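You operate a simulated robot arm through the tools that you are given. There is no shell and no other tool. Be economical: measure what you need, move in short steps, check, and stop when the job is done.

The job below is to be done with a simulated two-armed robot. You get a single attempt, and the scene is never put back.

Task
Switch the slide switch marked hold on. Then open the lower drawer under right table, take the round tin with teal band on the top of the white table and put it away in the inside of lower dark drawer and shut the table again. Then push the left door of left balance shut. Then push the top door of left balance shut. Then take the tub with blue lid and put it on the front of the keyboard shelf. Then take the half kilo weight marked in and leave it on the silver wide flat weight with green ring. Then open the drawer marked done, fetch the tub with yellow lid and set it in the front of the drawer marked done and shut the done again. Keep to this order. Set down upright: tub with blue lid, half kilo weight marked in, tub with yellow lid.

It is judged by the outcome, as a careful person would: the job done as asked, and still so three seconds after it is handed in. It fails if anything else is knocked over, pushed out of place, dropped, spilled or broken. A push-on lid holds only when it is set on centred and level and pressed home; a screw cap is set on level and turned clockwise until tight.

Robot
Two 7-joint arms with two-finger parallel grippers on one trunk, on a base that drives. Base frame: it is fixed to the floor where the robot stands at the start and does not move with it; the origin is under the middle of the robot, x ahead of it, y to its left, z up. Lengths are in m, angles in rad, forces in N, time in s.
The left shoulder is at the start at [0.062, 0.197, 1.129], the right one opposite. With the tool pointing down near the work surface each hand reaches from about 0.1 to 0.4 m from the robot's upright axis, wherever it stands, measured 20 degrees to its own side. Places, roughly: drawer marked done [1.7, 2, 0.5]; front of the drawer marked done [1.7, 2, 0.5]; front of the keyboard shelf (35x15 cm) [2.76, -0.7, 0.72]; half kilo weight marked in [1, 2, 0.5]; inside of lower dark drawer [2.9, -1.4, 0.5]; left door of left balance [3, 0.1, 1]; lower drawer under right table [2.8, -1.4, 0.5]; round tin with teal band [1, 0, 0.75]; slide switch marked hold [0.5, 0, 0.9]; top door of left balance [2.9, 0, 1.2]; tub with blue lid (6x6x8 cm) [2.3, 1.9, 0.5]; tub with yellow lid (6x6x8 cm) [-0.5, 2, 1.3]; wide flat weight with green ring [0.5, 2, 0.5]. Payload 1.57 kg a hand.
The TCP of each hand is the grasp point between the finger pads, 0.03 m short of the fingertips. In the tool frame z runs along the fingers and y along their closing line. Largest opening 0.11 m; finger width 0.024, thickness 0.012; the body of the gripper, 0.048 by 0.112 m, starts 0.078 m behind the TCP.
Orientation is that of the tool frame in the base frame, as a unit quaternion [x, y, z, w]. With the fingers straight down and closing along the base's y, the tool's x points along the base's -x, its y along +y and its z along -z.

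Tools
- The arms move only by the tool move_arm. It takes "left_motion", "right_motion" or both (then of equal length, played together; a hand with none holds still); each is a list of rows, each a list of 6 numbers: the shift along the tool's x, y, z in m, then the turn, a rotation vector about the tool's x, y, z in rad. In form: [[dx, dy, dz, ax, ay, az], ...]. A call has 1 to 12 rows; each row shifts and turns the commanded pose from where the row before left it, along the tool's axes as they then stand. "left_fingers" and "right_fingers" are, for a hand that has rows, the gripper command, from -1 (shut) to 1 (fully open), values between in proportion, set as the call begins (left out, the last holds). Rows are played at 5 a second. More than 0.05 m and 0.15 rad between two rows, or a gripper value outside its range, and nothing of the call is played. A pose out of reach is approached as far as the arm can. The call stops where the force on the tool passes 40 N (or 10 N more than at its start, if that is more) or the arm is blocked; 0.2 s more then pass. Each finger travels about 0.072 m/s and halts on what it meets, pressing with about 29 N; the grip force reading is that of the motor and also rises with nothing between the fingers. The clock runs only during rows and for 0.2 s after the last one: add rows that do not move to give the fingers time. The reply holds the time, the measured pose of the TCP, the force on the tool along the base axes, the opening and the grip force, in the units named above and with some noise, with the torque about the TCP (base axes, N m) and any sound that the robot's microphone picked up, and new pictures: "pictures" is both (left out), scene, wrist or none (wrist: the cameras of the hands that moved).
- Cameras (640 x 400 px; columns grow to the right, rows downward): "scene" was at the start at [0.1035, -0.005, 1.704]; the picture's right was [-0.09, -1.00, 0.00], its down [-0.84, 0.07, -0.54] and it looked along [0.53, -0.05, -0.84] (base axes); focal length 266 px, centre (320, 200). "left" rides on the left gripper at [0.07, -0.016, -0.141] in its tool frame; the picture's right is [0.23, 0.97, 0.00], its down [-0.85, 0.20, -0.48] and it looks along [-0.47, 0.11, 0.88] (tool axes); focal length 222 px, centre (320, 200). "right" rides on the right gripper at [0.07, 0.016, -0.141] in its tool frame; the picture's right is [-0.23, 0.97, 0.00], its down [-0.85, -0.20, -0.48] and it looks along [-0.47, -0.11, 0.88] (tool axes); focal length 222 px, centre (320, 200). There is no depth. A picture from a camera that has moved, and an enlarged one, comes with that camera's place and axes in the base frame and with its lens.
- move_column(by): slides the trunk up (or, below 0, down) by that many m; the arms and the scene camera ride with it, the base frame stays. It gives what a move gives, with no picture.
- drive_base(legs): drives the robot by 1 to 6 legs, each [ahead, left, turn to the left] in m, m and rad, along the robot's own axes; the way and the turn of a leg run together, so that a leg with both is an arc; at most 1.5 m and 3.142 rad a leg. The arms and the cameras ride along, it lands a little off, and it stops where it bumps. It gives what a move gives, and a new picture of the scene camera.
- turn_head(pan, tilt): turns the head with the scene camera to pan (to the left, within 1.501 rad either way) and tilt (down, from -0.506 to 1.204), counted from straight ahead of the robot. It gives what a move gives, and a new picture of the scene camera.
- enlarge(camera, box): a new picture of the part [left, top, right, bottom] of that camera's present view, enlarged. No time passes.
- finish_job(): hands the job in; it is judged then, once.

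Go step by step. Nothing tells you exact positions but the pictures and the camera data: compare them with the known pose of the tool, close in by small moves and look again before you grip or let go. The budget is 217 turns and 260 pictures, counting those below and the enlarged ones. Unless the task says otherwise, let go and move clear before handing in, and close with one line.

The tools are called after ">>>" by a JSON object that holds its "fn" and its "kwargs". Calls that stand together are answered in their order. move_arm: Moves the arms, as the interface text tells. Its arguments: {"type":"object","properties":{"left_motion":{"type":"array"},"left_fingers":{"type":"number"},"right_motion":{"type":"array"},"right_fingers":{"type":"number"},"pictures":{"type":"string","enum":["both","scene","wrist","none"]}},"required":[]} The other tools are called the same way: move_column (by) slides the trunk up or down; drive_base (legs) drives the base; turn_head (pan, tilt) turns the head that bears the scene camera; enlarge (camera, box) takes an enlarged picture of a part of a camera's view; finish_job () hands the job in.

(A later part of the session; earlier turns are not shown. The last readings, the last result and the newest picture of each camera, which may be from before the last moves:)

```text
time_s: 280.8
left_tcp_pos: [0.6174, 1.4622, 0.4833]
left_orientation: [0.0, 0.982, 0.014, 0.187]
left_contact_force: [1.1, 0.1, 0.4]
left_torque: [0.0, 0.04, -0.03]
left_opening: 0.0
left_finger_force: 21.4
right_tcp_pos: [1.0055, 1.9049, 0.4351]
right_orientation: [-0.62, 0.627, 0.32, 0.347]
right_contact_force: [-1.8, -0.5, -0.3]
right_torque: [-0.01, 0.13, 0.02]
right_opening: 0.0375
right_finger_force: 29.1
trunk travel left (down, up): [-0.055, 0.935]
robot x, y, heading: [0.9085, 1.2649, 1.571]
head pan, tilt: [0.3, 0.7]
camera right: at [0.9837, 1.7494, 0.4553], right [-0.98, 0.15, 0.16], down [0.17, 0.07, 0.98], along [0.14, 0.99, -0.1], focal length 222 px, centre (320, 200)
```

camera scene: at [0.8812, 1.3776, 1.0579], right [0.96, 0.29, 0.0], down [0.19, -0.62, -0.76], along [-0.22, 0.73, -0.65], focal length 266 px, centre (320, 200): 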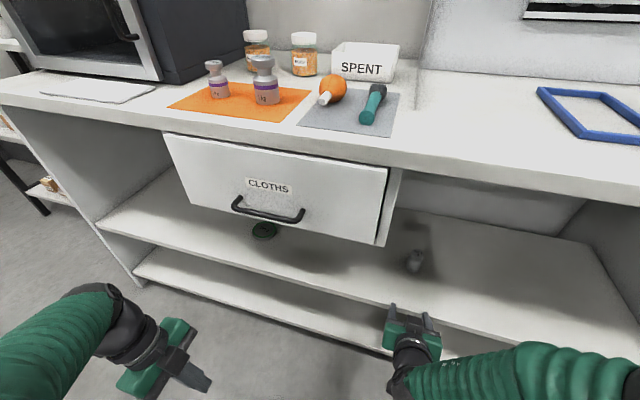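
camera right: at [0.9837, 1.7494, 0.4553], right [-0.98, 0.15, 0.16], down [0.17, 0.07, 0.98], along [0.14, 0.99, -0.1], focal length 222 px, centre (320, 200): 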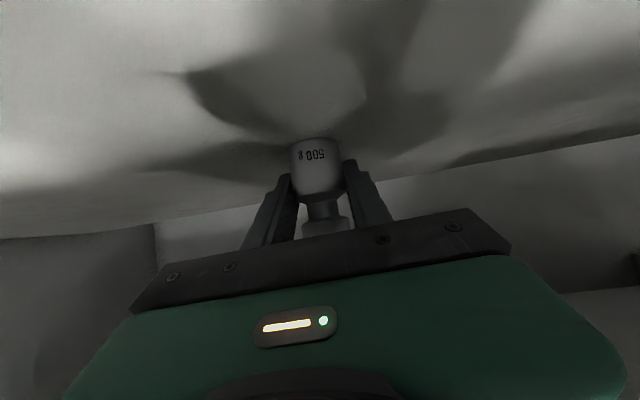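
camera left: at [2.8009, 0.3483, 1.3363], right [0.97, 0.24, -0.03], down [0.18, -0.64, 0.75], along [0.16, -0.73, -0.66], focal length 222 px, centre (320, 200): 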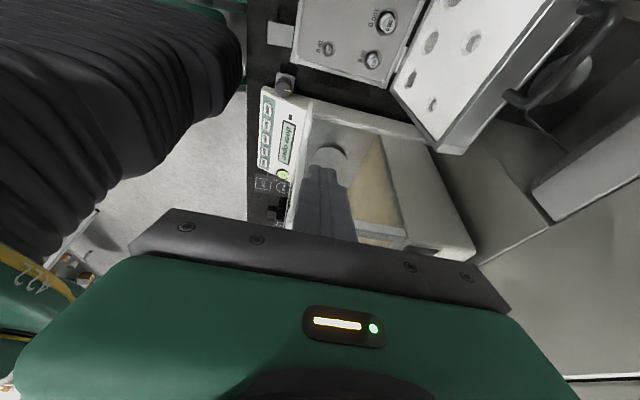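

>>> {"fn": "move_arm", "kwargs": {"right_motion": [[-0.0041, 0, -0.0028, 0, 0, 0], [-0.0083, 0, -0.0056, 0, 0, 0], [-0.0083, 0, -0.0056, 0, 0, 0], [-0.0083, 0, -0.0056, 0, 0, 0], [-0.0083, 0, -0.0056, 0, 0, 0], [0, 0, 0, 0, 0, 0]], "pictures": "wrist"}}

```text
time_s: 282.2
left_tcp_pos: [0.6179, 1.4635, 0.483]
left_orientation: [-0.002, 0.982, 0.015, 0.187]
left_contact_force: [0.1, -0.1, 0.1]
left_torque: [0.04, -0.02, 0.02]
left_opening: 0.0
left_finger_force: 21.5
right_tcp_pos: [1.004, 1.9047, 0.4794]
right_orientation: [-0.62, 0.627, 0.32, 0.347]
right_contact_force: [-0.3, 0.4, -4.9]
right_torque: [-0.04, 0.0, -0.01]
right_opening: 0.0376
right_finger_force: 28.3
trunk travel left (down, up): [-0.055, 0.935]
robot x, y, heading: [0.906, 1.268, 1.573]
head pan, tilt: [0.3, 0.7]
camera right: at [0.9822, 1.7488, 0.5001], right [-0.98, 0.15, 0.16], down [0.17, 0.07, 0.98], along [0.14, 0.99, -0.1], focal length 222 px, centre (320, 200)
```

right: 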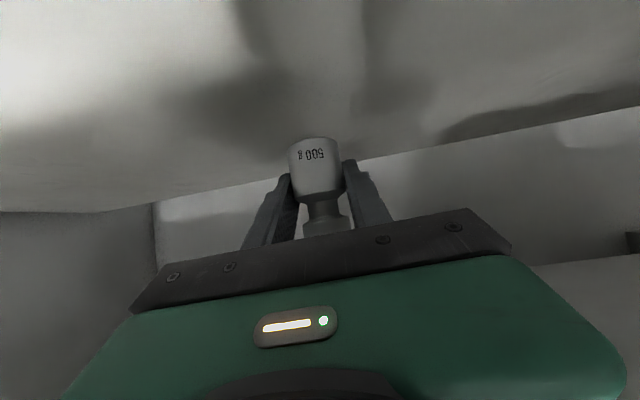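

Weight held. I back out and shift left in front of the flat weight.

>>> {"fn": "drive_base", "kwargs": {"legs": [[-0.2, 0, 0], [0.0, 0.5, 0]]}}

>>> {"fn": "turn_head", "kwargs": {"pan": -0.1, "tilt": 0.7}}

>>> {"fn": "enlarge", "kwargs": {"camera": "right", "box": [0, 0, 640, 400]}}

```text
time_s: 286.4
left_tcp_pos: [0.1238, 1.2634, 0.4843]
left_orientation: [0.002, 0.982, 0.015, 0.186]
left_contact_force: [0.5, 0.6, 0.1]
left_torque: [0.01, 0.0, 0.0]
left_opening: 0.0
left_finger_force: 21.5
right_tcp_pos: [0.5113, 1.704, 0.4794]
right_orientation: [-0.619, 0.629, 0.318, 0.346]
right_contact_force: [-0.6, -0.2, -5.2]
right_torque: [-0.02, 0.02, 0.02]
right_opening: 0.0372
right_finger_force: 29.0
trunk travel left (down, up): [-0.055, 0.935]
robot x, y, heading: [0.4112, 1.0634, 1.567]
head pan, tilt: [0.3, 0.7]
camera scene: at [0.389, 1.1779, 1.0577], right [0.96, 0.29, 0.0], down [0.19, -0.62, -0.76], along [-0.22, 0.73, -0.65], focal length 266 px, centre (320, 200)
```

scene: 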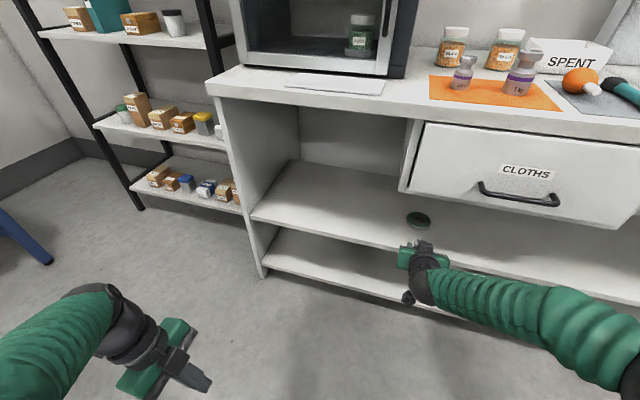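

```text
time_s: 287.2
left_tcp_pos: [0.1249, 1.2629, 0.4829]
left_orientation: [0.001, 0.982, 0.013, 0.188]
left_contact_force: [-0.6, 0.0, -0.3]
left_torque: [-0.01, -0.03, -0.02]
left_opening: 0.0001
left_finger_force: 21.3
right_tcp_pos: [0.5104, 1.703, 0.4791]
right_orientation: [-0.618, 0.629, 0.318, 0.347]
right_contact_force: [-0.3, 0.9, -5.5]
right_torque: [-0.01, -0.02, -0.04]
right_opening: 0.0375
right_finger_force: 29.8
trunk travel left (down, up): [-0.055, 0.935]
robot x, y, heading: [0.4106, 1.062, 1.562]
head pan, tilt: [-0.099, 0.7]
camera scene: at [0.4221, 1.1811, 1.0576], right [0.99, -0.1, 0.0], down [-0.07, -0.64, -0.76], along [0.08, 0.76, -0.65], focal length 266 px, centre (320, 200)
```

scene: 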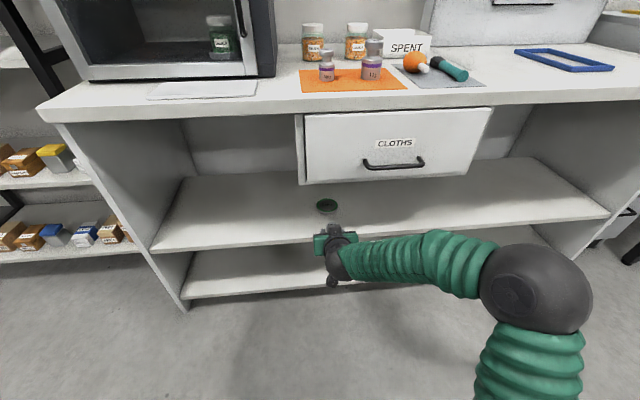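

```text
1.00 times, centred on (320, 200) of right (not enlarged: the box is as wide or as high as the picture)
camera zoom: at [0.4894, 1.5471, 0.5003], right [-0.97, 0.16, 0.16], down [0.17, 0.07, 0.98], along [0.14, 0.98, -0.1], focal length 222 px, centre (320, 200)
```

zoom: 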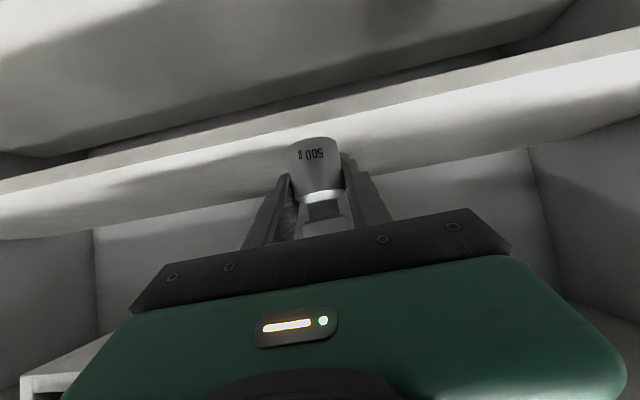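

>>> {"fn": "enlarge", "kwargs": {"camera": "scene", "box": [290, 180, 370, 240]}}

```text
6.67 times, centred on (330, 210) of scene
camera zoom: at [0.4221, 1.1811, 1.0576], right [0.99, -0.1, 0.0], down [-0.07, -0.64, -0.76], along [0.08, 0.76, -0.65], focal length 1771 px, centre (253, 133)
```

zoom: 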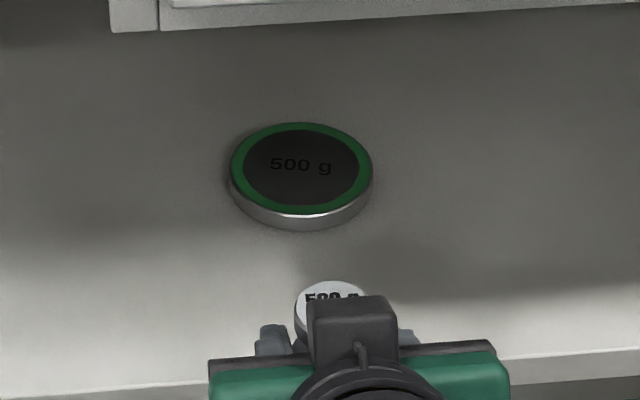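

The disc's centre is at about [0.525, 1.904], top about 0.412. I drive forward to bring the weight above it.

>>> {"fn": "drive_base", "kwargs": {"legs": [[0.2, -0.012, 0]]}}

>>> {"fn": "enlarge", "kwargs": {"camera": "scene", "box": [280, 180, 390, 260]}}

>>> {"fn": "enlarge", "kwargs": {"camera": "right", "box": [0, 0, 640, 400]}}

```text
time_s: 288.8
left_tcp_pos: [0.137, 1.4624, 0.4833]
left_orientation: [0.0, 0.982, 0.014, 0.188]
left_contact_force: [0.0, 0.4, 0.7]
left_torque: [0.01, 0.0, -0.03]
left_opening: 0.0
left_finger_force: 21.4
right_tcp_pos: [0.5208, 1.905, 0.4804]
right_orientation: [-0.62, 0.627, 0.32, 0.347]
right_contact_force: [0.7, 0.0, -4.7]
right_torque: [-0.01, 0.01, 0.0]
right_opening: 0.0371
right_finger_force: 29.0
trunk travel left (down, up): [-0.055, 0.935]
robot x, y, heading: [0.4236, 1.2666, 1.568]
head pan, tilt: [-0.099, 0.7]
camera scene: at [0.4342, 1.3823, 1.0576], right [0.99, -0.1, 0.0], down [-0.06, -0.64, -0.76], along [0.08, 0.76, -0.65], focal length 266 px, centre (320, 200)
```

scene: 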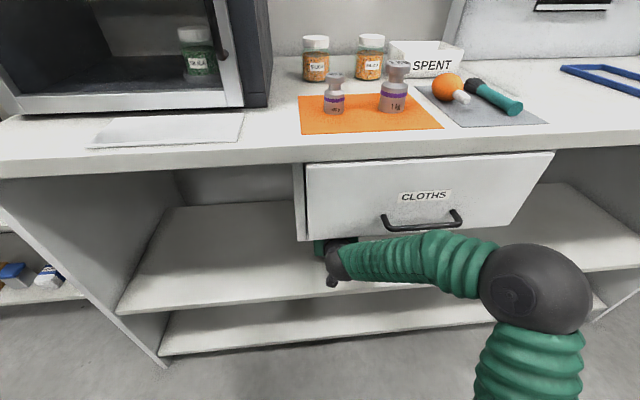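

```text
5.00 times, centred on (335, 220) of scene
camera zoom: at [0.4342, 1.3823, 1.0576], right [0.99, -0.1, 0.0], down [-0.06, -0.64, -0.76], along [0.08, 0.76, -0.65], focal length 1328 px, centre (245, 100)
```

zoom: 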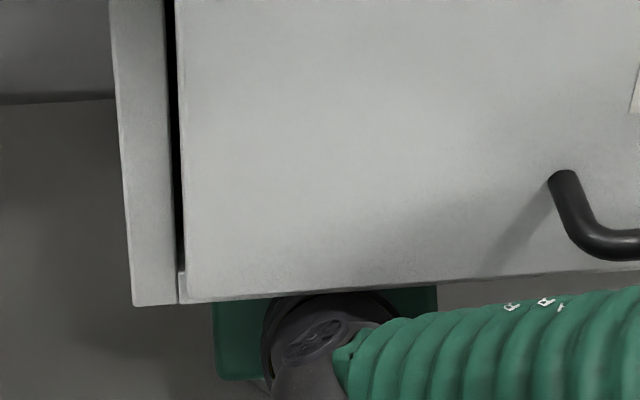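

```text
1.00 times, centred on (320, 200) of right (not enlarged: the box is as wide or as high as the picture)
camera zoom: at [0.5, 1.7485, 0.5002], right [-0.98, 0.15, 0.16], down [0.17, 0.07, 0.98], along [0.14, 0.99, -0.1], focal length 222 px, centre (320, 200)
```

zoom: 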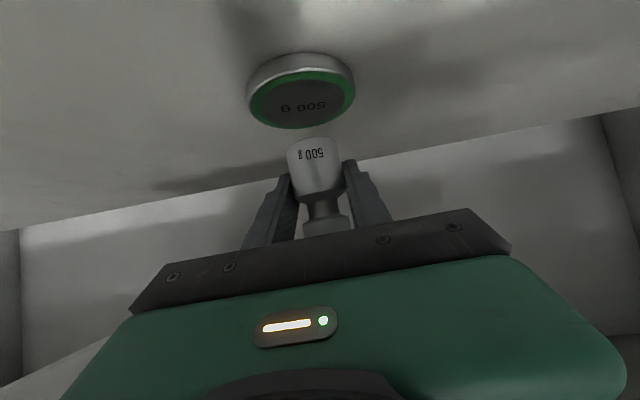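

>>> {"fn": "move_arm", "kwargs": {"right_motion": [[0.0133, -0.002, 0.0035, 0, 0, 0], [0.0133, 0, 0.0036, 0, 0, 0], [0, 0, 0, 0, 0, 0]], "pictures": "wrist"}}

>>> {"fn": "enlarge", "kwargs": {"camera": "right", "box": [220, 60, 420, 240]}}

```text
time_s: 289.6
left_tcp_pos: [0.1362, 1.4619, 0.482]
left_orientation: [0.0, 0.982, 0.014, 0.188]
left_contact_force: [-0.9, 0.6, -0.1]
left_torque: [0.0, 0.03, -0.01]
left_opening: 0.0001
left_finger_force: 21.0
right_tcp_pos: [0.5243, 1.8949, 0.4559]
right_orientation: [-0.62, 0.627, 0.32, 0.347]
right_contact_force: [0.5, 0.5, -4.7]
right_torque: [-0.03, 0.01, 0.04]
right_opening: 0.0371
right_finger_force: 28.5
trunk travel left (down, up): [-0.055, 0.935]
robot x, y, heading: [0.4253, 1.2681, 1.57]
head pan, tilt: [-0.099, 0.7]
camera right: at [0.5033, 1.7385, 0.475], right [-0.98, 0.15, 0.16], down [0.17, 0.07, 0.98], along [0.14, 0.99, -0.1], focal length 222 px, centre (320, 200)
```

right: 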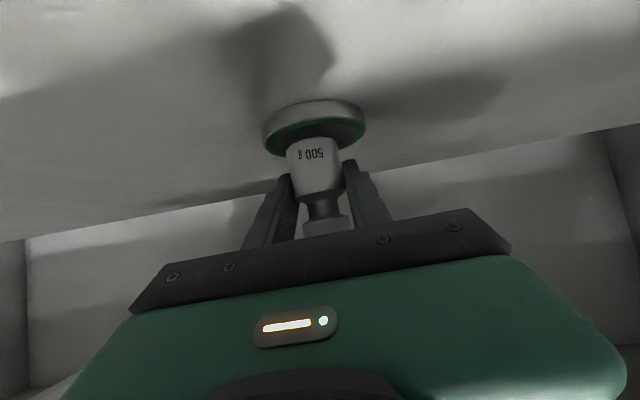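

```text
2.22 times, centred on (320, 150) of right
camera zoom: at [0.5033, 1.7385, 0.475], right [-0.98, 0.15, 0.16], down [0.17, 0.07, 0.98], along [0.14, 0.99, -0.1], focal length 494 px, centre (320, 311)
```

zoom: 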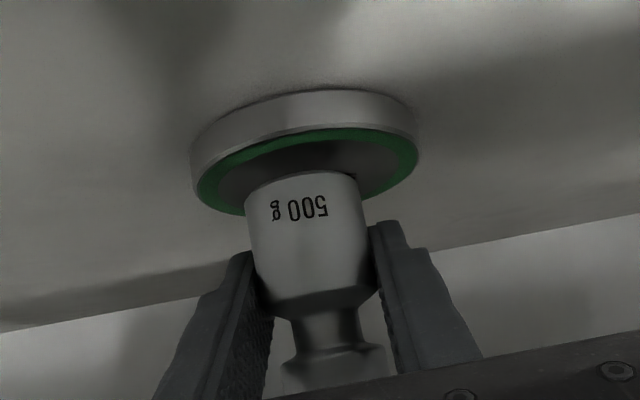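

>>> {"fn": "move_arm", "kwargs": {"right_motion": [[0.0041, 0.002, 0.0028, 0, 0, 0], [0, 0, 0, 0, 0, 0]], "pictures": "none"}}

>>> {"fn": "move_arm", "kwargs": {"right_motion": [[0.0025, 0, 0.0017, 0, 0, 0], [0, 0, 0, 0, 0, 0]], "pictures": "none"}}

```text
time_s: 290.2
left_tcp_pos: [0.1355, 1.4625, 0.4834]
left_orientation: [0.001, 0.982, 0.014, 0.189]
left_contact_force: [0.1, 0.4, -0.7]
left_torque: [0.02, -0.01, 0.02]
left_opening: 0.0001
left_finger_force: 20.9
right_tcp_pos: [0.5233, 1.8944, 0.4491]
right_orientation: [-0.62, 0.627, 0.32, 0.346]
right_contact_force: [-0.3, -0.6, -5.2]
right_torque: [-0.01, 0.02, -0.01]
right_opening: 0.037
right_finger_force: 29.1
trunk travel left (down, up): [-0.055, 0.935]
robot x, y, heading: [0.424, 1.2641, 1.567]
head pan, tilt: [-0.099, 0.7]
```

```text
time_s: 290.8
left_tcp_pos: [0.1348, 1.4616, 0.4839]
left_orientation: [0.001, 0.982, 0.015, 0.187]
left_contact_force: [-0.2, -0.1, 0.0]
left_torque: [0.0, 0.0, -0.02]
left_opening: 0.0002
left_finger_force: 21.3
right_tcp_pos: [0.5227, 1.8944, 0.4493]
right_orientation: [-0.619, 0.627, 0.32, 0.348]
right_contact_force: [-0.2, 0.1, 5.1]
right_torque: [0.02, 0.19, 0.0]
right_opening: 0.0371
right_finger_force: 29.4
trunk travel left (down, up): [-0.055, 0.935]
robot x, y, heading: [0.4232, 1.2648, 1.572]
head pan, tilt: [-0.099, 0.7]
```

>>> {"fn": "move_arm", "kwargs": {"right_motion": [[0.0004, 0, 0.0003, 0, 0, 0], [0, 0, 0, 0, 0, 0]], "pictures": "none"}}

>>> {"fn": "enlarge", "kwargs": {"camera": "right", "box": [220, 60, 420, 240]}}

```text
time_s: 291.4
left_tcp_pos: [0.1363, 1.4604, 0.4841]
left_orientation: [0.0, 0.982, 0.016, 0.188]
left_contact_force: [1.8, 0.0, -0.3]
left_torque: [-0.02, -0.02, 0.05]
left_opening: 0.0
left_finger_force: 21.3
right_tcp_pos: [0.523, 1.8949, 0.4485]
right_orientation: [-0.619, 0.626, 0.321, 0.349]
right_contact_force: [0.5, 0.3, 12.9]
right_torque: [0.01, 0.31, -0.02]
right_opening: 0.0373
right_finger_force: 28.8
trunk travel left (down, up): [-0.055, 0.935]
robot x, y, heading: [0.421, 1.2644, 1.569]
head pan, tilt: [-0.099, 0.7]
```

```text
2.22 times, centred on (320, 150) of right
camera zoom: at [0.5011, 1.7386, 0.4678], right [-0.98, 0.15, 0.16], down [0.17, 0.07, 0.98], along [0.14, 0.99, -0.09], focal length 494 px, centre (320, 311)
```

zoom: 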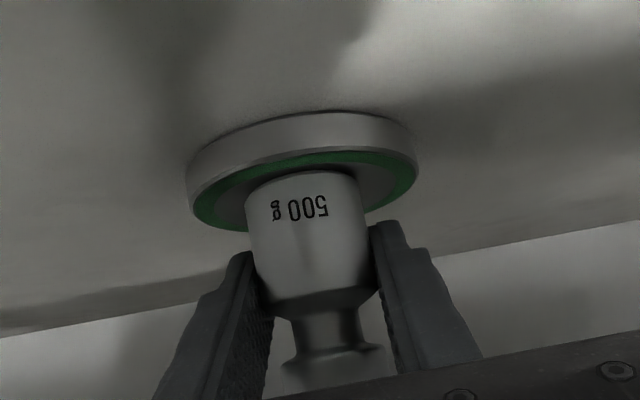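

Weight stands centred on the disc. I release and retract straight back.

>>> {"fn": "move_arm", "kwargs": {"right_motion": [[0, 0, 0, 0, 0, 0], [0, 0, 0, 0, 0, 0], [0.0056, 0, -0.0083, 0, 0, 0], [0.0113, 0, -0.0165, 0, 0, 0], [0.0113, 0, -0.0165, 0, 0, 0], [0.0169, 0, -0.0248, 0, 0, 0], [0, 0, 0, 0, 0, 0]], "right_fingers": 0.15, "pictures": "wrist"}}

>>> {"fn": "drive_base", "kwargs": {"legs": [[-0.18, 0, 0]]}}

>>> {"fn": "enlarge", "kwargs": {"camera": "scene", "box": [280, 160, 400, 240]}}

```text
time_s: 293.0
left_tcp_pos: [0.1358, 1.4624, 0.4833]
left_orientation: [0.001, 0.982, 0.016, 0.187]
left_contact_force: [-0.1, -1.2, -1.1]
left_torque: [0.01, 0.0, 0.0]
left_opening: 0.0
left_finger_force: 21.1
right_tcp_pos: [0.5204, 1.8153, 0.4456]
right_orientation: [-0.619, 0.627, 0.32, 0.347]
right_contact_force: [-0.3, 0.2, 0.3]
right_torque: [-0.03, -0.01, 0.01]
right_opening: 0.0633
right_finger_force: 0.0
trunk travel left (down, up): [-0.055, 0.935]
robot x, y, heading: [0.4246, 1.2664, 1.571]
head pan, tilt: [-0.099, 0.7]
camera right: at [0.4987, 1.6585, 0.4643], right [-0.98, 0.15, 0.16], down [0.17, 0.07, 0.98], along [0.14, 0.99, -0.1], focal length 222 px, centre (320, 200)
```

right: 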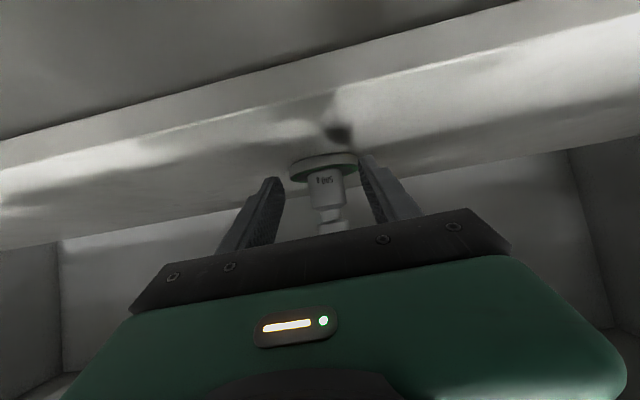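

```text
time_s: 294.6
left_tcp_pos: [0.1375, 1.2815, 0.4841]
left_orientation: [0.001, 0.982, 0.014, 0.188]
left_contact_force: [-0.2, 0.6, 0.0]
left_torque: [0.0, 0.0, -0.02]
left_opening: 0.0
left_finger_force: 20.9
right_tcp_pos: [0.5207, 1.6326, 0.4442]
right_orientation: [-0.619, 0.628, 0.319, 0.347]
right_contact_force: [0.8, -0.1, -0.5]
right_torque: [0.0, -0.02, 0.01]
right_opening: 0.0636
right_finger_force: 0.1
trunk travel left (down, up): [-0.055, 0.935]
robot x, y, heading: [0.4246, 1.0822, 1.566]
head pan, tilt: [-0.099, 0.7]
camera scene: at [0.4341, 1.1989, 1.0578], right [0.99, -0.1, 0.0], down [-0.07, -0.64, -0.76], along [0.08, 0.76, -0.65], focal length 266 px, centre (320, 200)
```

scene: 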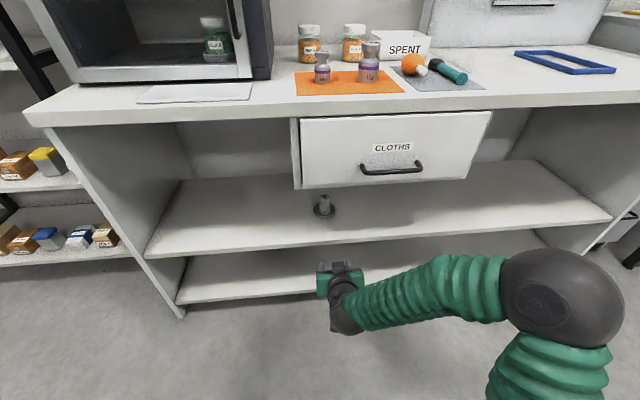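

```text
5.00 times, centred on (340, 200) of scene
camera zoom: at [0.4341, 1.1989, 1.0578], right [0.99, -0.1, 0.0], down [-0.07, -0.64, -0.76], along [0.08, 0.76, -0.65], focal length 1328 px, centre (220, 200)
```

zoom: 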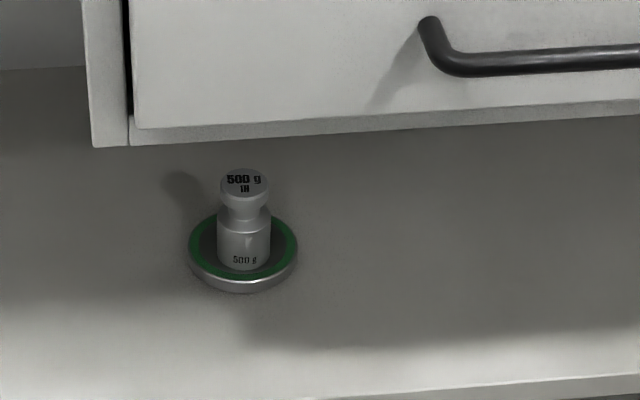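

The weight stands upright on the flat weight. Next: the DONE drawer. I drive right, raising the trunk, to look at the cabinet.

>>> {"fn": "move_column", "kwargs": {"by": 0.26}}

>>> {"fn": "drive_base", "kwargs": {"legs": [[0.0, -1.2, 0]]}}

>>> {"fn": "move_arm", "kwargs": {"right_motion": [[0, 0, 0, 0, 0, 0.1428], [0, 0, 0, 0, 0, 0.1428], [0, 0, 0, 0, 0, 0.1428], [0, 0, 0, 0, 0, 0.1428], [0, 0, 0, 0, 0, 0.1428], [0, 0, 0, 0, 0, 0.1428], [0, 0, 0, 0, 0, 0.1428], [0, 0, 0, 0, 0, 0.1428], [0, 0, 0, 0, 0, 0.1428], [0, 0, 0, 0, 0, 0.1428], [0, 0, 0, 0, 0, 0.1428]], "pictures": "both"}}

```text
time_s: 297.2
left_tcp_pos: [0.1356, 1.2811, 0.7432]
left_orientation: [0.001, 0.982, 0.015, 0.188]
left_contact_force: [-0.5, -0.1, 0.4]
left_torque: [-0.01, 0.02, 0.01]
left_opening: 0.0001
left_finger_force: 21.7
right_tcp_pos: [0.5209, 1.6315, 0.7053]
right_orientation: [-0.62, 0.628, 0.319, 0.346]
right_contact_force: [-0.1, -0.4, 0.0]
right_torque: [0.0, 0.02, -0.01]
right_opening: 0.0632
right_finger_force: 0.1
trunk travel left (down, up): [-0.315, 0.675]
robot x, y, heading: [0.4205, 1.0837, 1.566]
head pan, tilt: [-0.099, 0.7]
```

```text
time_s: 303.3
left_tcp_pos: [1.3377, 1.2774, 0.7416]
left_orientation: [-0.001, 0.982, 0.015, 0.188]
left_contact_force: [0.1, -0.5, -0.3]
left_torque: [0.01, 0.0, 0.0]
left_opening: 0.0
left_finger_force: 21.5
right_tcp_pos: [1.7201, 1.6305, 0.7044]
right_orientation: [-0.62, 0.627, 0.319, 0.347]
right_contact_force: [0.0, 0.7, 0.0]
right_torque: [-0.02, -0.02, 0.01]
right_opening: 0.0632
right_finger_force: 0.1
trunk travel left (down, up): [-0.315, 0.675]
robot x, y, heading: [1.6247, 1.0844, 1.571]
head pan, tilt: [-0.099, 0.7]
camera scene: at [1.6353, 1.1977, 1.3177], right [1.0, -0.1, 0.0], down [-0.06, -0.64, -0.76], along [0.08, 0.76, -0.65], focal length 266 px, centre (320, 200)
```

scene: 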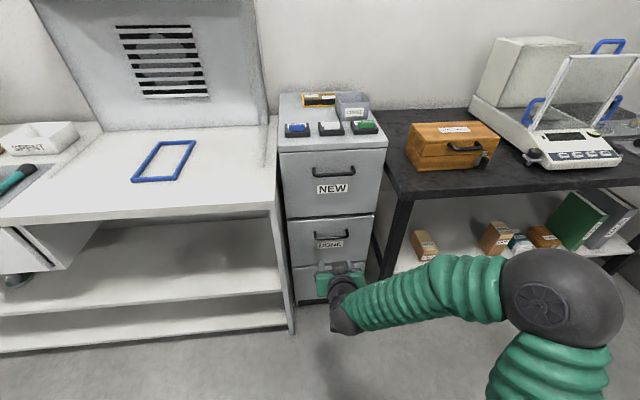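

```text
time_s: 305.7
left_tcp_pos: [1.3396, 1.277, 0.743]
left_orientation: [-0.001, 0.982, 0.014, 0.188]
left_contact_force: [-0.5, -0.4, -0.2]
left_torque: [-0.02, 0.0, 0.0]
left_opening: 0.0
left_finger_force: 21.3
right_tcp_pos: [1.7221, 1.6332, 0.7039]
right_orientation: [0.006, 0.882, 0.471, 0.019]
right_contact_force: [-0.8, -0.1, 0.7]
right_torque: [0.01, -0.02, -0.02]
right_opening: 0.0633
right_finger_force: 0.1
trunk travel left (down, up): [-0.315, 0.675]
robot x, y, heading: [1.6259, 1.0783, 1.57]
head pan, tilt: [-0.099, 0.7]
camera scene: at [1.6372, 1.1982, 1.3178], right [1.0, -0.1, 0.0], down [-0.06, -0.64, -0.76], along [0.08, 0.76, -0.65], focal length 266 px, centre (320, 200)
camera right: at [1.647, 1.5249, 0.7946], right [0.22, 0.53, 0.82], down [0.84, -0.53, 0.12], along [0.5, 0.66, -0.56], focal length 222 px, centre (320, 200)
```

scene: 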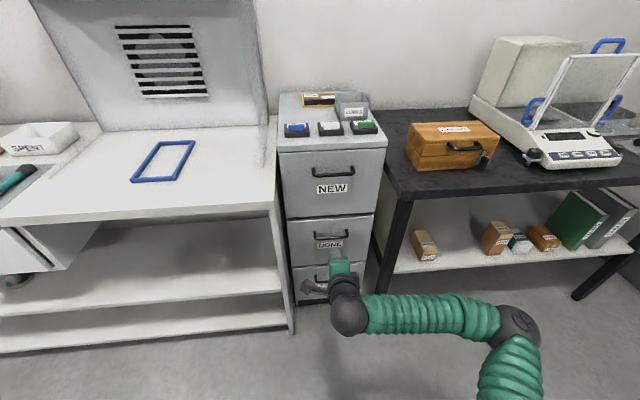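
right: 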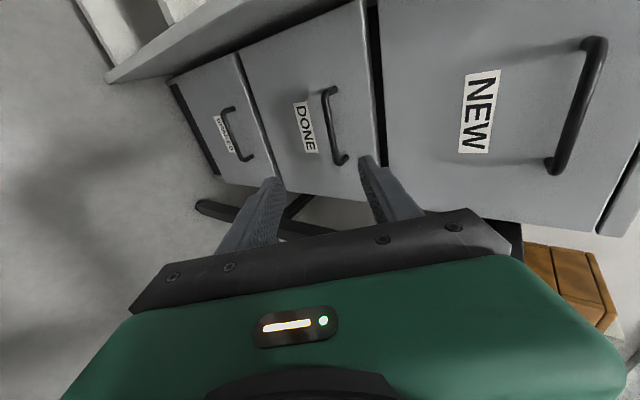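

DONE handle triangulates to [1.737, 1.837, 0.599]. I level the hand, lower and align.

>>> {"fn": "move_arm", "kwargs": {"right_motion": [[0, 0, 0.02, -0.1475, 0, 0], [0, 0, 0.02, -0.1475, 0, 0], [0, 0, 0, -0.1475, 0, 0], [0, 0, 0, -0.1475, 0, 0], [0, 0, 0, 0, 0, 0]], "right_fingers": 0.1, "pictures": "none"}}

>>> {"fn": "move_column", "kwargs": {"by": -0.08}}

>>> {"fn": "enlarge", "kwargs": {"camera": "right", "box": [0, 0, 640, 400]}}

```text
time_s: 306.9
left_tcp_pos: [1.3391, 1.2775, 0.7427]
left_orientation: [-0.001, 0.982, 0.013, 0.188]
left_contact_force: [0.6, -0.5, 0.3]
left_torque: [-0.01, -0.01, -0.01]
left_opening: 0.0
left_finger_force: 21.4
right_tcp_pos: [1.7276, 1.6655, 0.7184]
right_orientation: [-0.001, 0.823, 0.567, 0.02]
right_contact_force: [-0.1, 0.0, 0.2]
right_torque: [-0.05, -0.02, 0.02]
right_opening: 0.0604
right_finger_force: 0.0
right hand out of reach, approached as far as the arm can: row 2, 3, 4
trunk travel left (down, up): [-0.315, 0.675]
robot x, y, heading: [1.6284, 1.0805, 1.57]
head pan, tilt: [-0.099, 0.7]
```

```text
time_s: 308.1
left_tcp_pos: [1.3372, 1.2778, 0.6631]
left_orientation: [-0.001, 0.982, 0.015, 0.188]
left_contact_force: [0.3, -0.2, -0.5]
left_torque: [0.0, -0.02, 0.01]
left_opening: 0.0
left_finger_force: 21.4
right_tcp_pos: [1.7287, 1.6672, 0.6384]
right_orientation: [-0.001, 0.823, 0.568, 0.019]
right_contact_force: [-0.2, 0.3, -0.2]
right_torque: [0.01, -0.02, 0.01]
right_opening: 0.0604
right_finger_force: 0.0
trunk travel left (down, up): [-0.235, 0.755]
robot x, y, heading: [1.6276, 1.0806, 1.568]
head pan, tilt: [-0.099, 0.7]
```

```text
1.00 times, centred on (320, 200) of right (not enlarged: the box is as wide or as high as the picture)
camera zoom: at [1.6536, 1.541, 0.7016], right [0.2, 0.34, 0.92], down [0.84, -0.54, 0.01], along [0.49, 0.77, -0.4], focal length 222 px, centre (320, 200)
```

zoom: 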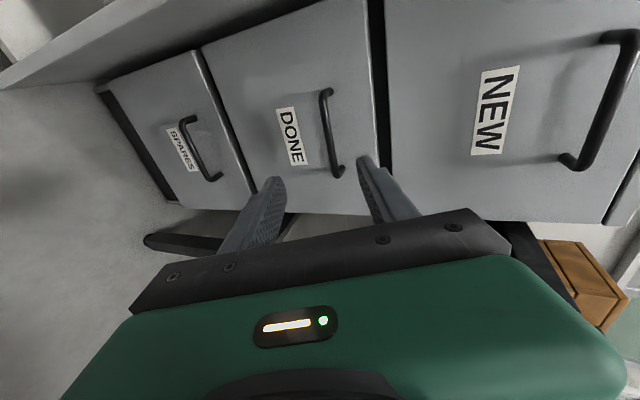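

>>> {"fn": "move_column", "kwargs": {"by": -0.037}}

>>> {"fn": "drive_base", "kwargs": {"legs": [[0.1, -0.002, 0]]}}

>>> {"fn": "enlarge", "kwargs": {"camera": "right", "box": [0, 0, 640, 400]}}

```text
time_s: 308.9
left_tcp_pos: [1.3376, 1.2775, 0.6247]
left_orientation: [-0.001, 0.982, 0.015, 0.188]
left_contact_force: [0.7, -0.3, 0.7]
left_torque: [-0.01, 0.01, -0.03]
left_opening: 0.0001
left_finger_force: 21.6
right_tcp_pos: [1.7277, 1.6665, 0.6016]
right_orientation: [-0.001, 0.823, 0.567, 0.019]
right_contact_force: [0.5, -1.2, -0.6]
right_torque: [0.01, -0.01, -0.01]
right_opening: 0.0606
right_finger_force: 0.1
trunk travel left (down, up): [-0.198, 0.792]
robot x, y, heading: [1.6296, 1.0783, 1.572]
head pan, tilt: [-0.099, 0.7]
```

```text
time_s: 310.1
left_tcp_pos: [1.3411, 1.3785, 0.6259]
left_orientation: [0.0, 0.982, 0.013, 0.187]
left_contact_force: [-0.4, 0.9, -0.5]
left_torque: [-0.02, 0.01, -0.01]
left_opening: 0.0
left_finger_force: 21.6
right_tcp_pos: [1.7317, 1.7661, 0.6014]
right_orientation: [0.0, 0.823, 0.567, 0.02]
right_contact_force: [0.5, -0.6, -0.7]
right_torque: [0.02, 0.04, -0.01]
right_opening: 0.0606
right_finger_force: 0.0
trunk travel left (down, up): [-0.198, 0.792]
robot x, y, heading: [1.6317, 1.1836, 1.569]
head pan, tilt: [-0.099, 0.7]
camera scene: at [1.6389, 1.2996, 1.2007], right [0.99, -0.1, 0.0], down [-0.06, -0.64, -0.76], along [0.08, 0.76, -0.65], focal length 266 px, centre (320, 200)
```

scene: 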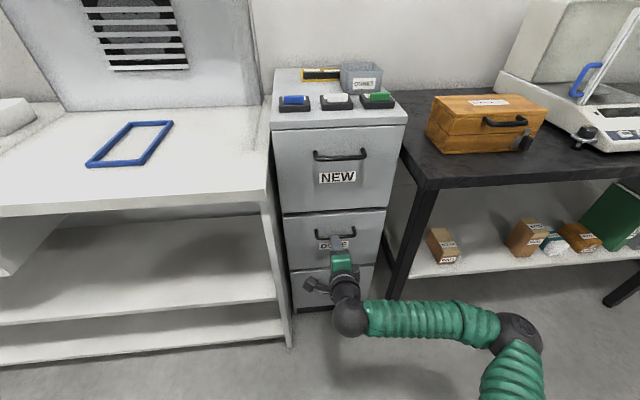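

```text
1.00 times, centred on (320, 200) of right (not enlarged: the box is as wide or as high as the picture)
camera zoom: at [1.656, 1.6425, 0.6651], right [0.2, 0.34, 0.92], down [0.84, -0.54, 0.01], along [0.5, 0.77, -0.4], focal length 222 px, centre (320, 200)
```

zoom: 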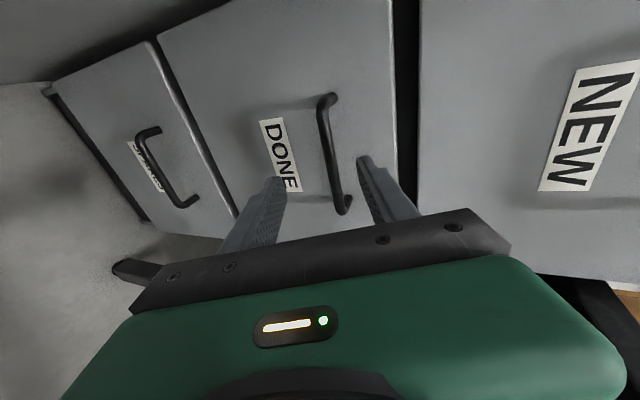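

>>> {"fn": "move_arm", "kwargs": {"right_motion": [[0, 0.005, 0.018, 0, 0, 0], [0, 0.005, 0.018, 0, 0, 0], [0, 0.005, 0.018, 0, 0, 0], [0, 0, 0, 0, 0, 0]], "pictures": "wrist"}}

```text
time_s: 311.1
left_tcp_pos: [1.3404, 1.3791, 0.625]
left_orientation: [0.0, 0.982, 0.014, 0.189]
left_contact_force: [0.8, -0.4, -0.5]
left_torque: [-0.03, 0.01, -0.02]
left_opening: 0.0002
left_finger_force: 21.8
right_tcp_pos: [1.7317, 1.8224, 0.5964]
right_orientation: [0.0, 0.823, 0.568, 0.019]
right_contact_force: [0.2, -0.4, -0.1]
right_torque: [-0.02, -0.02, 0.03]
right_opening: 0.0602
right_finger_force: 0.1
trunk travel left (down, up): [-0.198, 0.792]
robot x, y, heading: [1.6299, 1.1818, 1.575]
head pan, tilt: [-0.099, 0.7]
camera right: at [1.658, 1.6974, 0.6595], right [0.2, 0.34, 0.92], down [0.84, -0.54, 0.01], along [0.5, 0.77, -0.4], focal length 222 px, centre (320, 200)
```

right: 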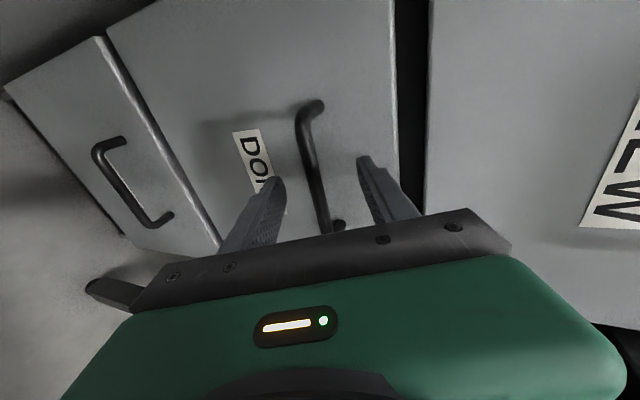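

>>> {"fn": "move_arm", "kwargs": {"right_motion": [[0, 0, 0.006, 0, 0, 0], [0, 0, 0, 0, 0, 0], [0, 0, 0, 0, 0, 0], [0, 0, 0, 0, 0, 0], [0, 0, 0, 0, 0, 0]], "right_fingers": -1, "pictures": "none"}}

```text
time_s: 312.2
left_tcp_pos: [1.341, 1.3798, 0.6255]
left_orientation: [0.0, 0.982, 0.014, 0.188]
left_contact_force: [0.0, -0.3, 0.1]
left_torque: [-0.01, -0.02, 0.0]
left_opening: 0.0
left_finger_force: 21.7
right_tcp_pos: [1.7341, 1.8269, 0.5906]
right_orientation: [-0.001, 0.826, 0.564, 0.019]
right_contact_force: [-1.1, -22.0, -25.5]
right_torque: [-0.55, 0.51, -0.74]
right_opening: 0.012
right_finger_force: 29.4
trunk travel left (down, up): [-0.198, 0.792]
robot x, y, heading: [1.6281, 1.1865, 1.572]
head pan, tilt: [-0.099, 0.7]
```

>>> {"fn": "move_arm", "kwargs": {"right_motion": [[0, -0.0073, -0.0079, 0, 0, 0], [0, 0, 0, 0, 0, 0]], "pictures": "none"}}

>>> {"fn": "drive_base", "kwargs": {"legs": [[-0.15, 0, 0]]}}

```text
time_s: 312.9
left_tcp_pos: [1.3411, 1.3798, 0.6254]
left_orientation: [0.0, 0.982, 0.014, 0.189]
left_contact_force: [0.5, -0.4, -0.4]
left_torque: [-0.02, 0.01, 0.0]
left_opening: 0.0002
left_finger_force: 21.3
right_tcp_pos: [1.7332, 1.8194, 0.5903]
right_orientation: [-0.001, 0.823, 0.568, 0.02]
right_contact_force: [-1.8, 2.9, -12.0]
right_torque: [-0.12, 0.7, -0.12]
right_opening: 0.012
right_finger_force: 28.9
trunk travel left (down, up): [-0.198, 0.792]
robot x, y, heading: [1.6315, 1.1826, 1.567]
head pan, tilt: [-0.099, 0.7]
```

```text
time_s: 314.2
left_tcp_pos: [1.3409, 1.2286, 0.6254]
left_orientation: [0.0, 0.982, 0.012, 0.188]
left_contact_force: [-0.2, 1.2, 0.2]
left_torque: [0.01, -0.01, -0.01]
left_opening: 0.0002
left_finger_force: 21.4
right_tcp_pos: [1.7334, 1.6684, 0.59]
right_orientation: [-0.001, 0.823, 0.567, 0.02]
right_contact_force: [-1.6, -2.0, -6.1]
right_torque: [-0.13, 0.71, -0.17]
right_opening: 0.0121
right_finger_force: 29.1
trunk travel left (down, up): [-0.198, 0.792]
robot x, y, heading: [1.6304, 1.0309, 1.57]
head pan, tilt: [-0.099, 0.7]
camera scene: at [1.639, 1.1495, 1.2006], right [0.99, -0.1, 0.0], down [-0.06, -0.64, -0.76], along [0.08, 0.76, -0.65], focal length 266 px, centre (320, 200)
```

scene: 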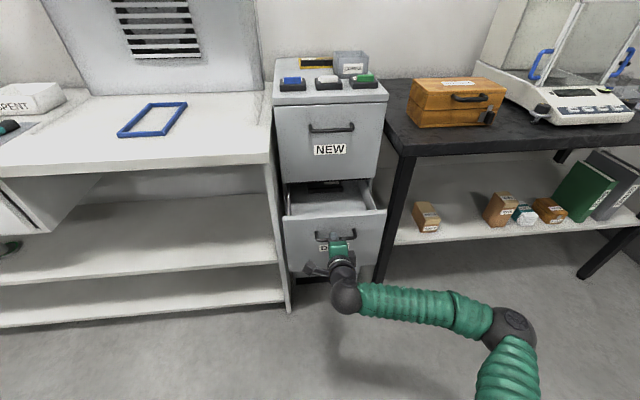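

Opened 0.15 m. I pull a little further and then check inside.

>>> {"fn": "drive_base", "kwargs": {"legs": [[-0.1, 0, 0]]}}

>>> {"fn": "enlarge", "kwargs": {"camera": "scene", "box": [240, 120, 420, 260]}}

```text
time_s: 315.4
left_tcp_pos: [1.3405, 1.1274, 0.6254]
left_orientation: [0.0, 0.982, 0.013, 0.19]
left_contact_force: [0.0, -0.4, 0.7]
left_torque: [0.01, 0.02, 0.02]
left_opening: 0.0
left_finger_force: 20.8
right_tcp_pos: [1.7331, 1.566, 0.59]
right_orientation: [-0.001, 0.823, 0.567, 0.019]
right_contact_force: [-2.3, -1.8, -5.2]
right_torque: [-0.13, 0.74, -0.09]
right_opening: 0.0121
right_finger_force: 29.3
trunk travel left (down, up): [-0.198, 0.792]
robot x, y, heading: [1.6302, 0.9278, 1.573]
head pan, tilt: [-0.099, 0.7]
camera scene: at [1.6388, 1.0479, 1.2005], right [0.99, -0.1, 0.0], down [-0.07, -0.64, -0.76], along [0.08, 0.76, -0.65], focal length 266 px, centre (320, 200)
```

scene: 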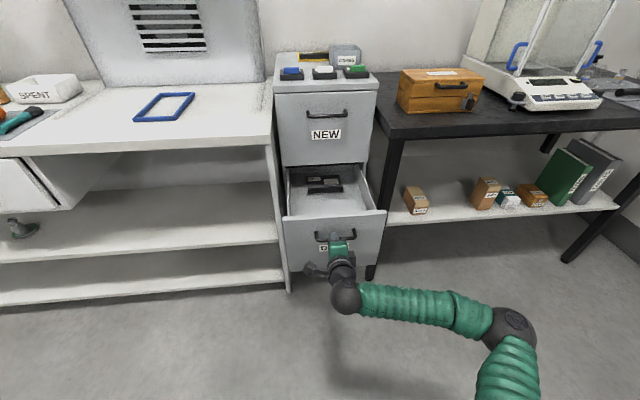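

```text
2.86 times, centred on (330, 190) of scene
camera zoom: at [1.6388, 1.0479, 1.2005], right [0.99, -0.1, 0.0], down [-0.07, -0.64, -0.76], along [0.08, 0.76, -0.65], focal length 759 px, centre (291, 229)
```

zoom: 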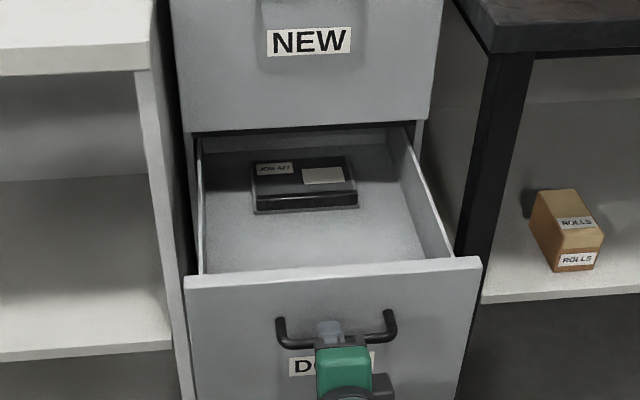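

The drawer is open with plenty of room in front. I release the handle, back off and re-orient the hand.

>>> {"fn": "move_arm", "kwargs": {"right_motion": [[0, 0, 0, 0, 0, 0], [0, 0, 0, 0, 0, 0], [0, 0, 0, 0, 0, 0]], "right_fingers": 0.2, "pictures": "none"}}

>>> {"fn": "drive_base", "kwargs": {"legs": [[-0.12, 0, 0]]}}

>>> {"fn": "move_arm", "kwargs": {"right_motion": [[0, 0, 0, 0, 0, -0.1428], [0, 0, 0, 0, 0, -0.1428], [0, 0, 0, 0, 0, -0.1428], [0, 0, 0, 0, 0, -0.1428], [0, 0, 0, 0, 0, -0.1428], [0, 0, 0, 0, 0, -0.1428], [0, 0, 0, 0, 0, -0.1428], [0, 0, 0, 0, 0, -0.1428], [0, 0, 0, 0, 0, -0.1428], [0, 0, 0, 0, 0, -0.1428], [0, 0, 0, 0, 0, -0.1428]], "pictures": "none"}}

>>> {"fn": "move_arm", "kwargs": {"right_motion": [[0, 0, 0, 0, 0.14, 0], [0, 0, 0, 0, 0.14, 0], [0, 0, 0, 0, 0.14, 0], [0.015, 0, -0.02, 0, 0.14, 0], [0.015, 0, -0.02, 0, 0, 0], [0.015, 0, -0.02, 0, 0, 0], [0.015, 0, -0.02, 0, 0, 0]], "right_fingers": 0.6, "pictures": "scene"}}

```text
time_s: 316.2
left_tcp_pos: [1.3396, 1.1258, 0.6254]
left_orientation: [0.0, 0.982, 0.013, 0.188]
left_contact_force: [0.5, 0.6, 0.1]
left_torque: [-0.02, 0.01, 0.01]
left_opening: 0.0002
left_finger_force: 20.8
right_tcp_pos: [1.7329, 1.5649, 0.5923]
right_orientation: [0.0, 0.823, 0.567, 0.019]
right_contact_force: [-0.5, -0.3, -0.2]
right_torque: [-0.01, 0.0, -0.05]
right_opening: 0.0662
right_finger_force: 0.0
trunk travel left (down, up): [-0.198, 0.792]
robot x, y, heading: [1.6289, 0.9324, 1.57]
head pan, tilt: [-0.099, 0.7]
```

```text
time_s: 317.4
left_tcp_pos: [1.3422, 1.0074, 0.6259]
left_orientation: [0.0, 0.982, 0.014, 0.189]
left_contact_force: [-1.3, 0.0, -0.1]
left_torque: [0.01, -0.03, 0.0]
left_opening: 0.0001
left_finger_force: 20.9
right_tcp_pos: [1.7322, 1.4473, 0.5929]
right_orientation: [0.002, 0.823, 0.567, 0.019]
right_contact_force: [0.7, 0.2, -0.1]
right_torque: [-0.02, -0.03, -0.01]
right_opening: 0.0656
right_finger_force: 0.0
trunk travel left (down, up): [-0.198, 0.792]
robot x, y, heading: [1.6322, 0.8115, 1.568]
head pan, tilt: [-0.099, 0.7]
camera scene: at [1.6387, 0.928, 1.2008], right [0.99, -0.1, 0.0], down [-0.07, -0.64, -0.76], along [0.08, 0.76, -0.64], focal length 266 px, centre (320, 200)
```

scene: 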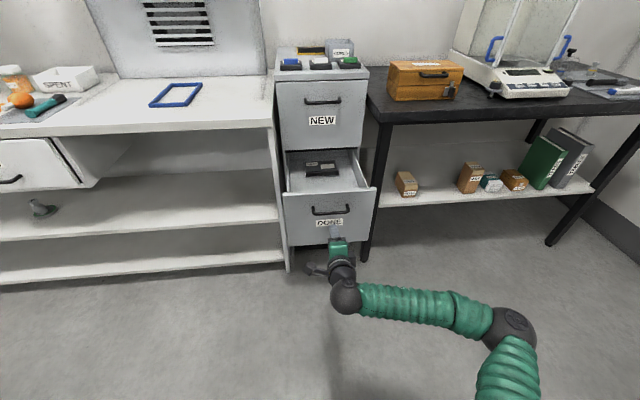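

```text
time_s: 319.8
left_tcp_pos: [1.3402, 1.0084, 0.6251]
left_orientation: [0.001, 0.982, 0.014, 0.19]
left_contact_force: [-0.3, 0.3, 0.4]
left_torque: [0.03, -0.01, -0.02]
left_opening: 0.0
left_finger_force: 21.2
right_tcp_pos: [1.7328, 1.4458, 0.5916]
right_orientation: [0.583, -0.581, -0.387, -0.416]
right_contact_force: [-0.3, 0.9, 1.3]
right_torque: [0.02, 0.02, 0.0]
right_opening: 0.0662
right_finger_force: 0.1
trunk travel left (down, up): [-0.198, 0.792]
robot x, y, heading: [1.6322, 0.8095, 1.574]
head pan, tilt: [-0.099, 0.7]
```

```text
time_s: 321.4
left_tcp_pos: [1.3396, 1.0072, 0.625]
left_orientation: [0.0, 0.982, 0.014, 0.19]
left_contact_force: [0.4, 0.8, 0.0]
left_torque: [0.03, 0.02, 0.01]
left_opening: 0.0002
left_finger_force: 21.1
right_tcp_pos: [1.7316, 1.3496, 0.6144]
right_orientation: [-0.666, 0.674, 0.212, 0.238]
right_contact_force: [0.0, 0.3, -0.4]
right_torque: [0.03, 0.02, 0.01]
right_opening: 0.0881
right_finger_force: 0.1
trunk travel left (down, up): [-0.198, 0.792]
robot x, y, heading: [1.6304, 0.8117, 1.567]
head pan, tilt: [-0.099, 0.7]
camera scene: at [1.6376, 0.9278, 1.2008], right [0.99, -0.1, 0.0], down [-0.06, -0.64, -0.76], along [0.08, 0.76, -0.64], focal length 266 px, centre (320, 200)
```

scene: 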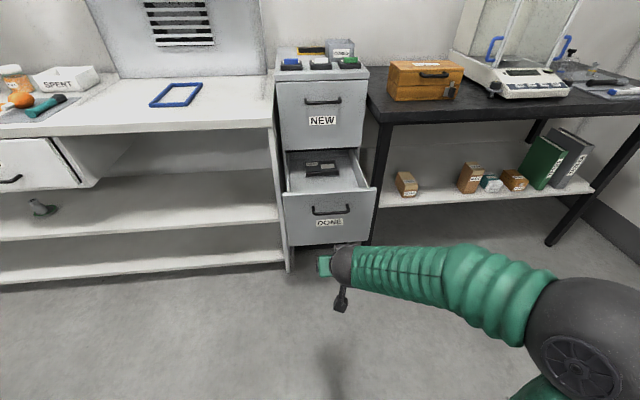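

>>> {"fn": "move_column", "kwargs": {"by": 0.4}}

>>> {"fn": "drive_base", "kwargs": {"legs": [[0.0, 0.25, 0], [0.25, 0, 0], [0, 1.45, 0], [0, 0.3, 0]]}}

>>> {"fn": "turn_head", "kwargs": {"pan": 0.15, "tilt": 0.3}}

```text
time_s: 325.2
left_tcp_pos: [1.3402, 1.0084, 1.0242]
left_orientation: [0.0, 0.982, 0.013, 0.189]
left_contact_force: [0.7, -0.1, -0.6]
left_torque: [0.01, 0.02, -0.01]
left_opening: 0.0
left_finger_force: 20.9
right_tcp_pos: [1.7306, 1.3517, 1.015]
right_orientation: [-0.667, 0.674, 0.212, 0.238]
right_contact_force: [0.4, -0.5, -0.6]
right_torque: [-0.02, 0.01, 0.01]
right_opening: 0.0879
right_finger_force: 0.0
trunk travel left (down, up): [-0.598, 0.392]
robot x, y, heading: [1.6233, 0.8103, 1.571]
head pan, tilt: [-0.099, 0.7]
```

```text
time_s: 336.9
left_tcp_pos: [-0.6351, 1.2667, 1.0284]
left_orientation: [0.001, 0.983, 0.014, 0.185]
left_contact_force: [0.5, 0.6, 0.2]
left_torque: [0.01, 0.05, 0.0]
left_opening: 0.0
left_finger_force: 21.5
right_tcp_pos: [-0.2441, 1.6103, 1.0141]
right_orientation: [-0.667, 0.674, 0.214, 0.235]
right_contact_force: [0.3, 1.0, -0.6]
right_torque: [0.01, 0.05, 0.05]
right_opening: 0.088
right_finger_force: 0.0
trunk travel left (down, up): [-0.598, 0.392]
robot x, y, heading: [-0.354, 1.0735, 1.572]
head pan, tilt: [-0.099, 0.7]
camera scene: at [-0.3314, 1.1882, 1.6006], right [0.99, -0.1, -0.01], down [-0.07, -0.64, -0.76], along [0.07, 0.76, -0.65], focal length 266 px, centre (320, 200)
```

scene: 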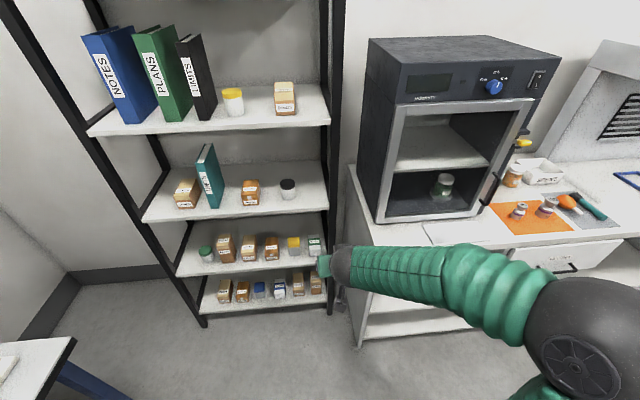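

```text
time_s: 337.7
left_tcp_pos: [-0.643, 1.2667, 1.0252]
left_orientation: [-0.001, 0.982, 0.014, 0.19]
left_contact_force: [-0.3, -0.4, 0.4]
left_torque: [0.01, 0.02, -0.02]
left_opening: 0.0002
left_finger_force: 21.0
right_tcp_pos: [-0.2525, 1.6112, 1.0151]
right_orientation: [-0.667, 0.674, 0.211, 0.238]
right_contact_force: [0.3, -0.5, -0.3]
right_torque: [0.0, -0.02, -0.06]
right_opening: 0.0881
right_finger_force: 0.1
trunk travel left (down, up): [-0.598, 0.392]
robot x, y, heading: [-0.3509, 1.0719, 1.571]
head pan, tilt: [0.15, 0.3]
camera scene: at [-0.3651, 1.1959, 1.6368], right [0.99, 0.15, 0.0], down [0.04, -0.29, -0.95], along [-0.14, 0.94, -0.3], focal length 266 px, centre (320, 200)
```

scene: 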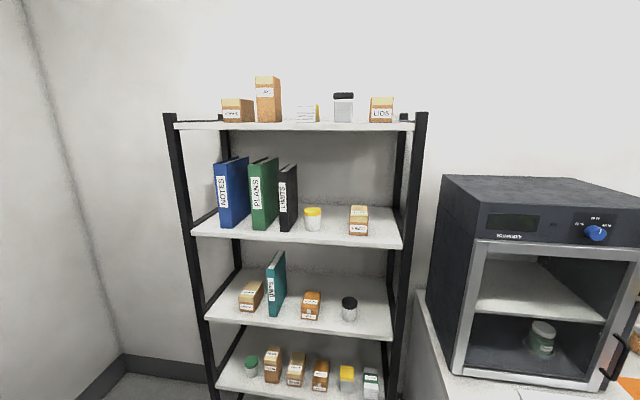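

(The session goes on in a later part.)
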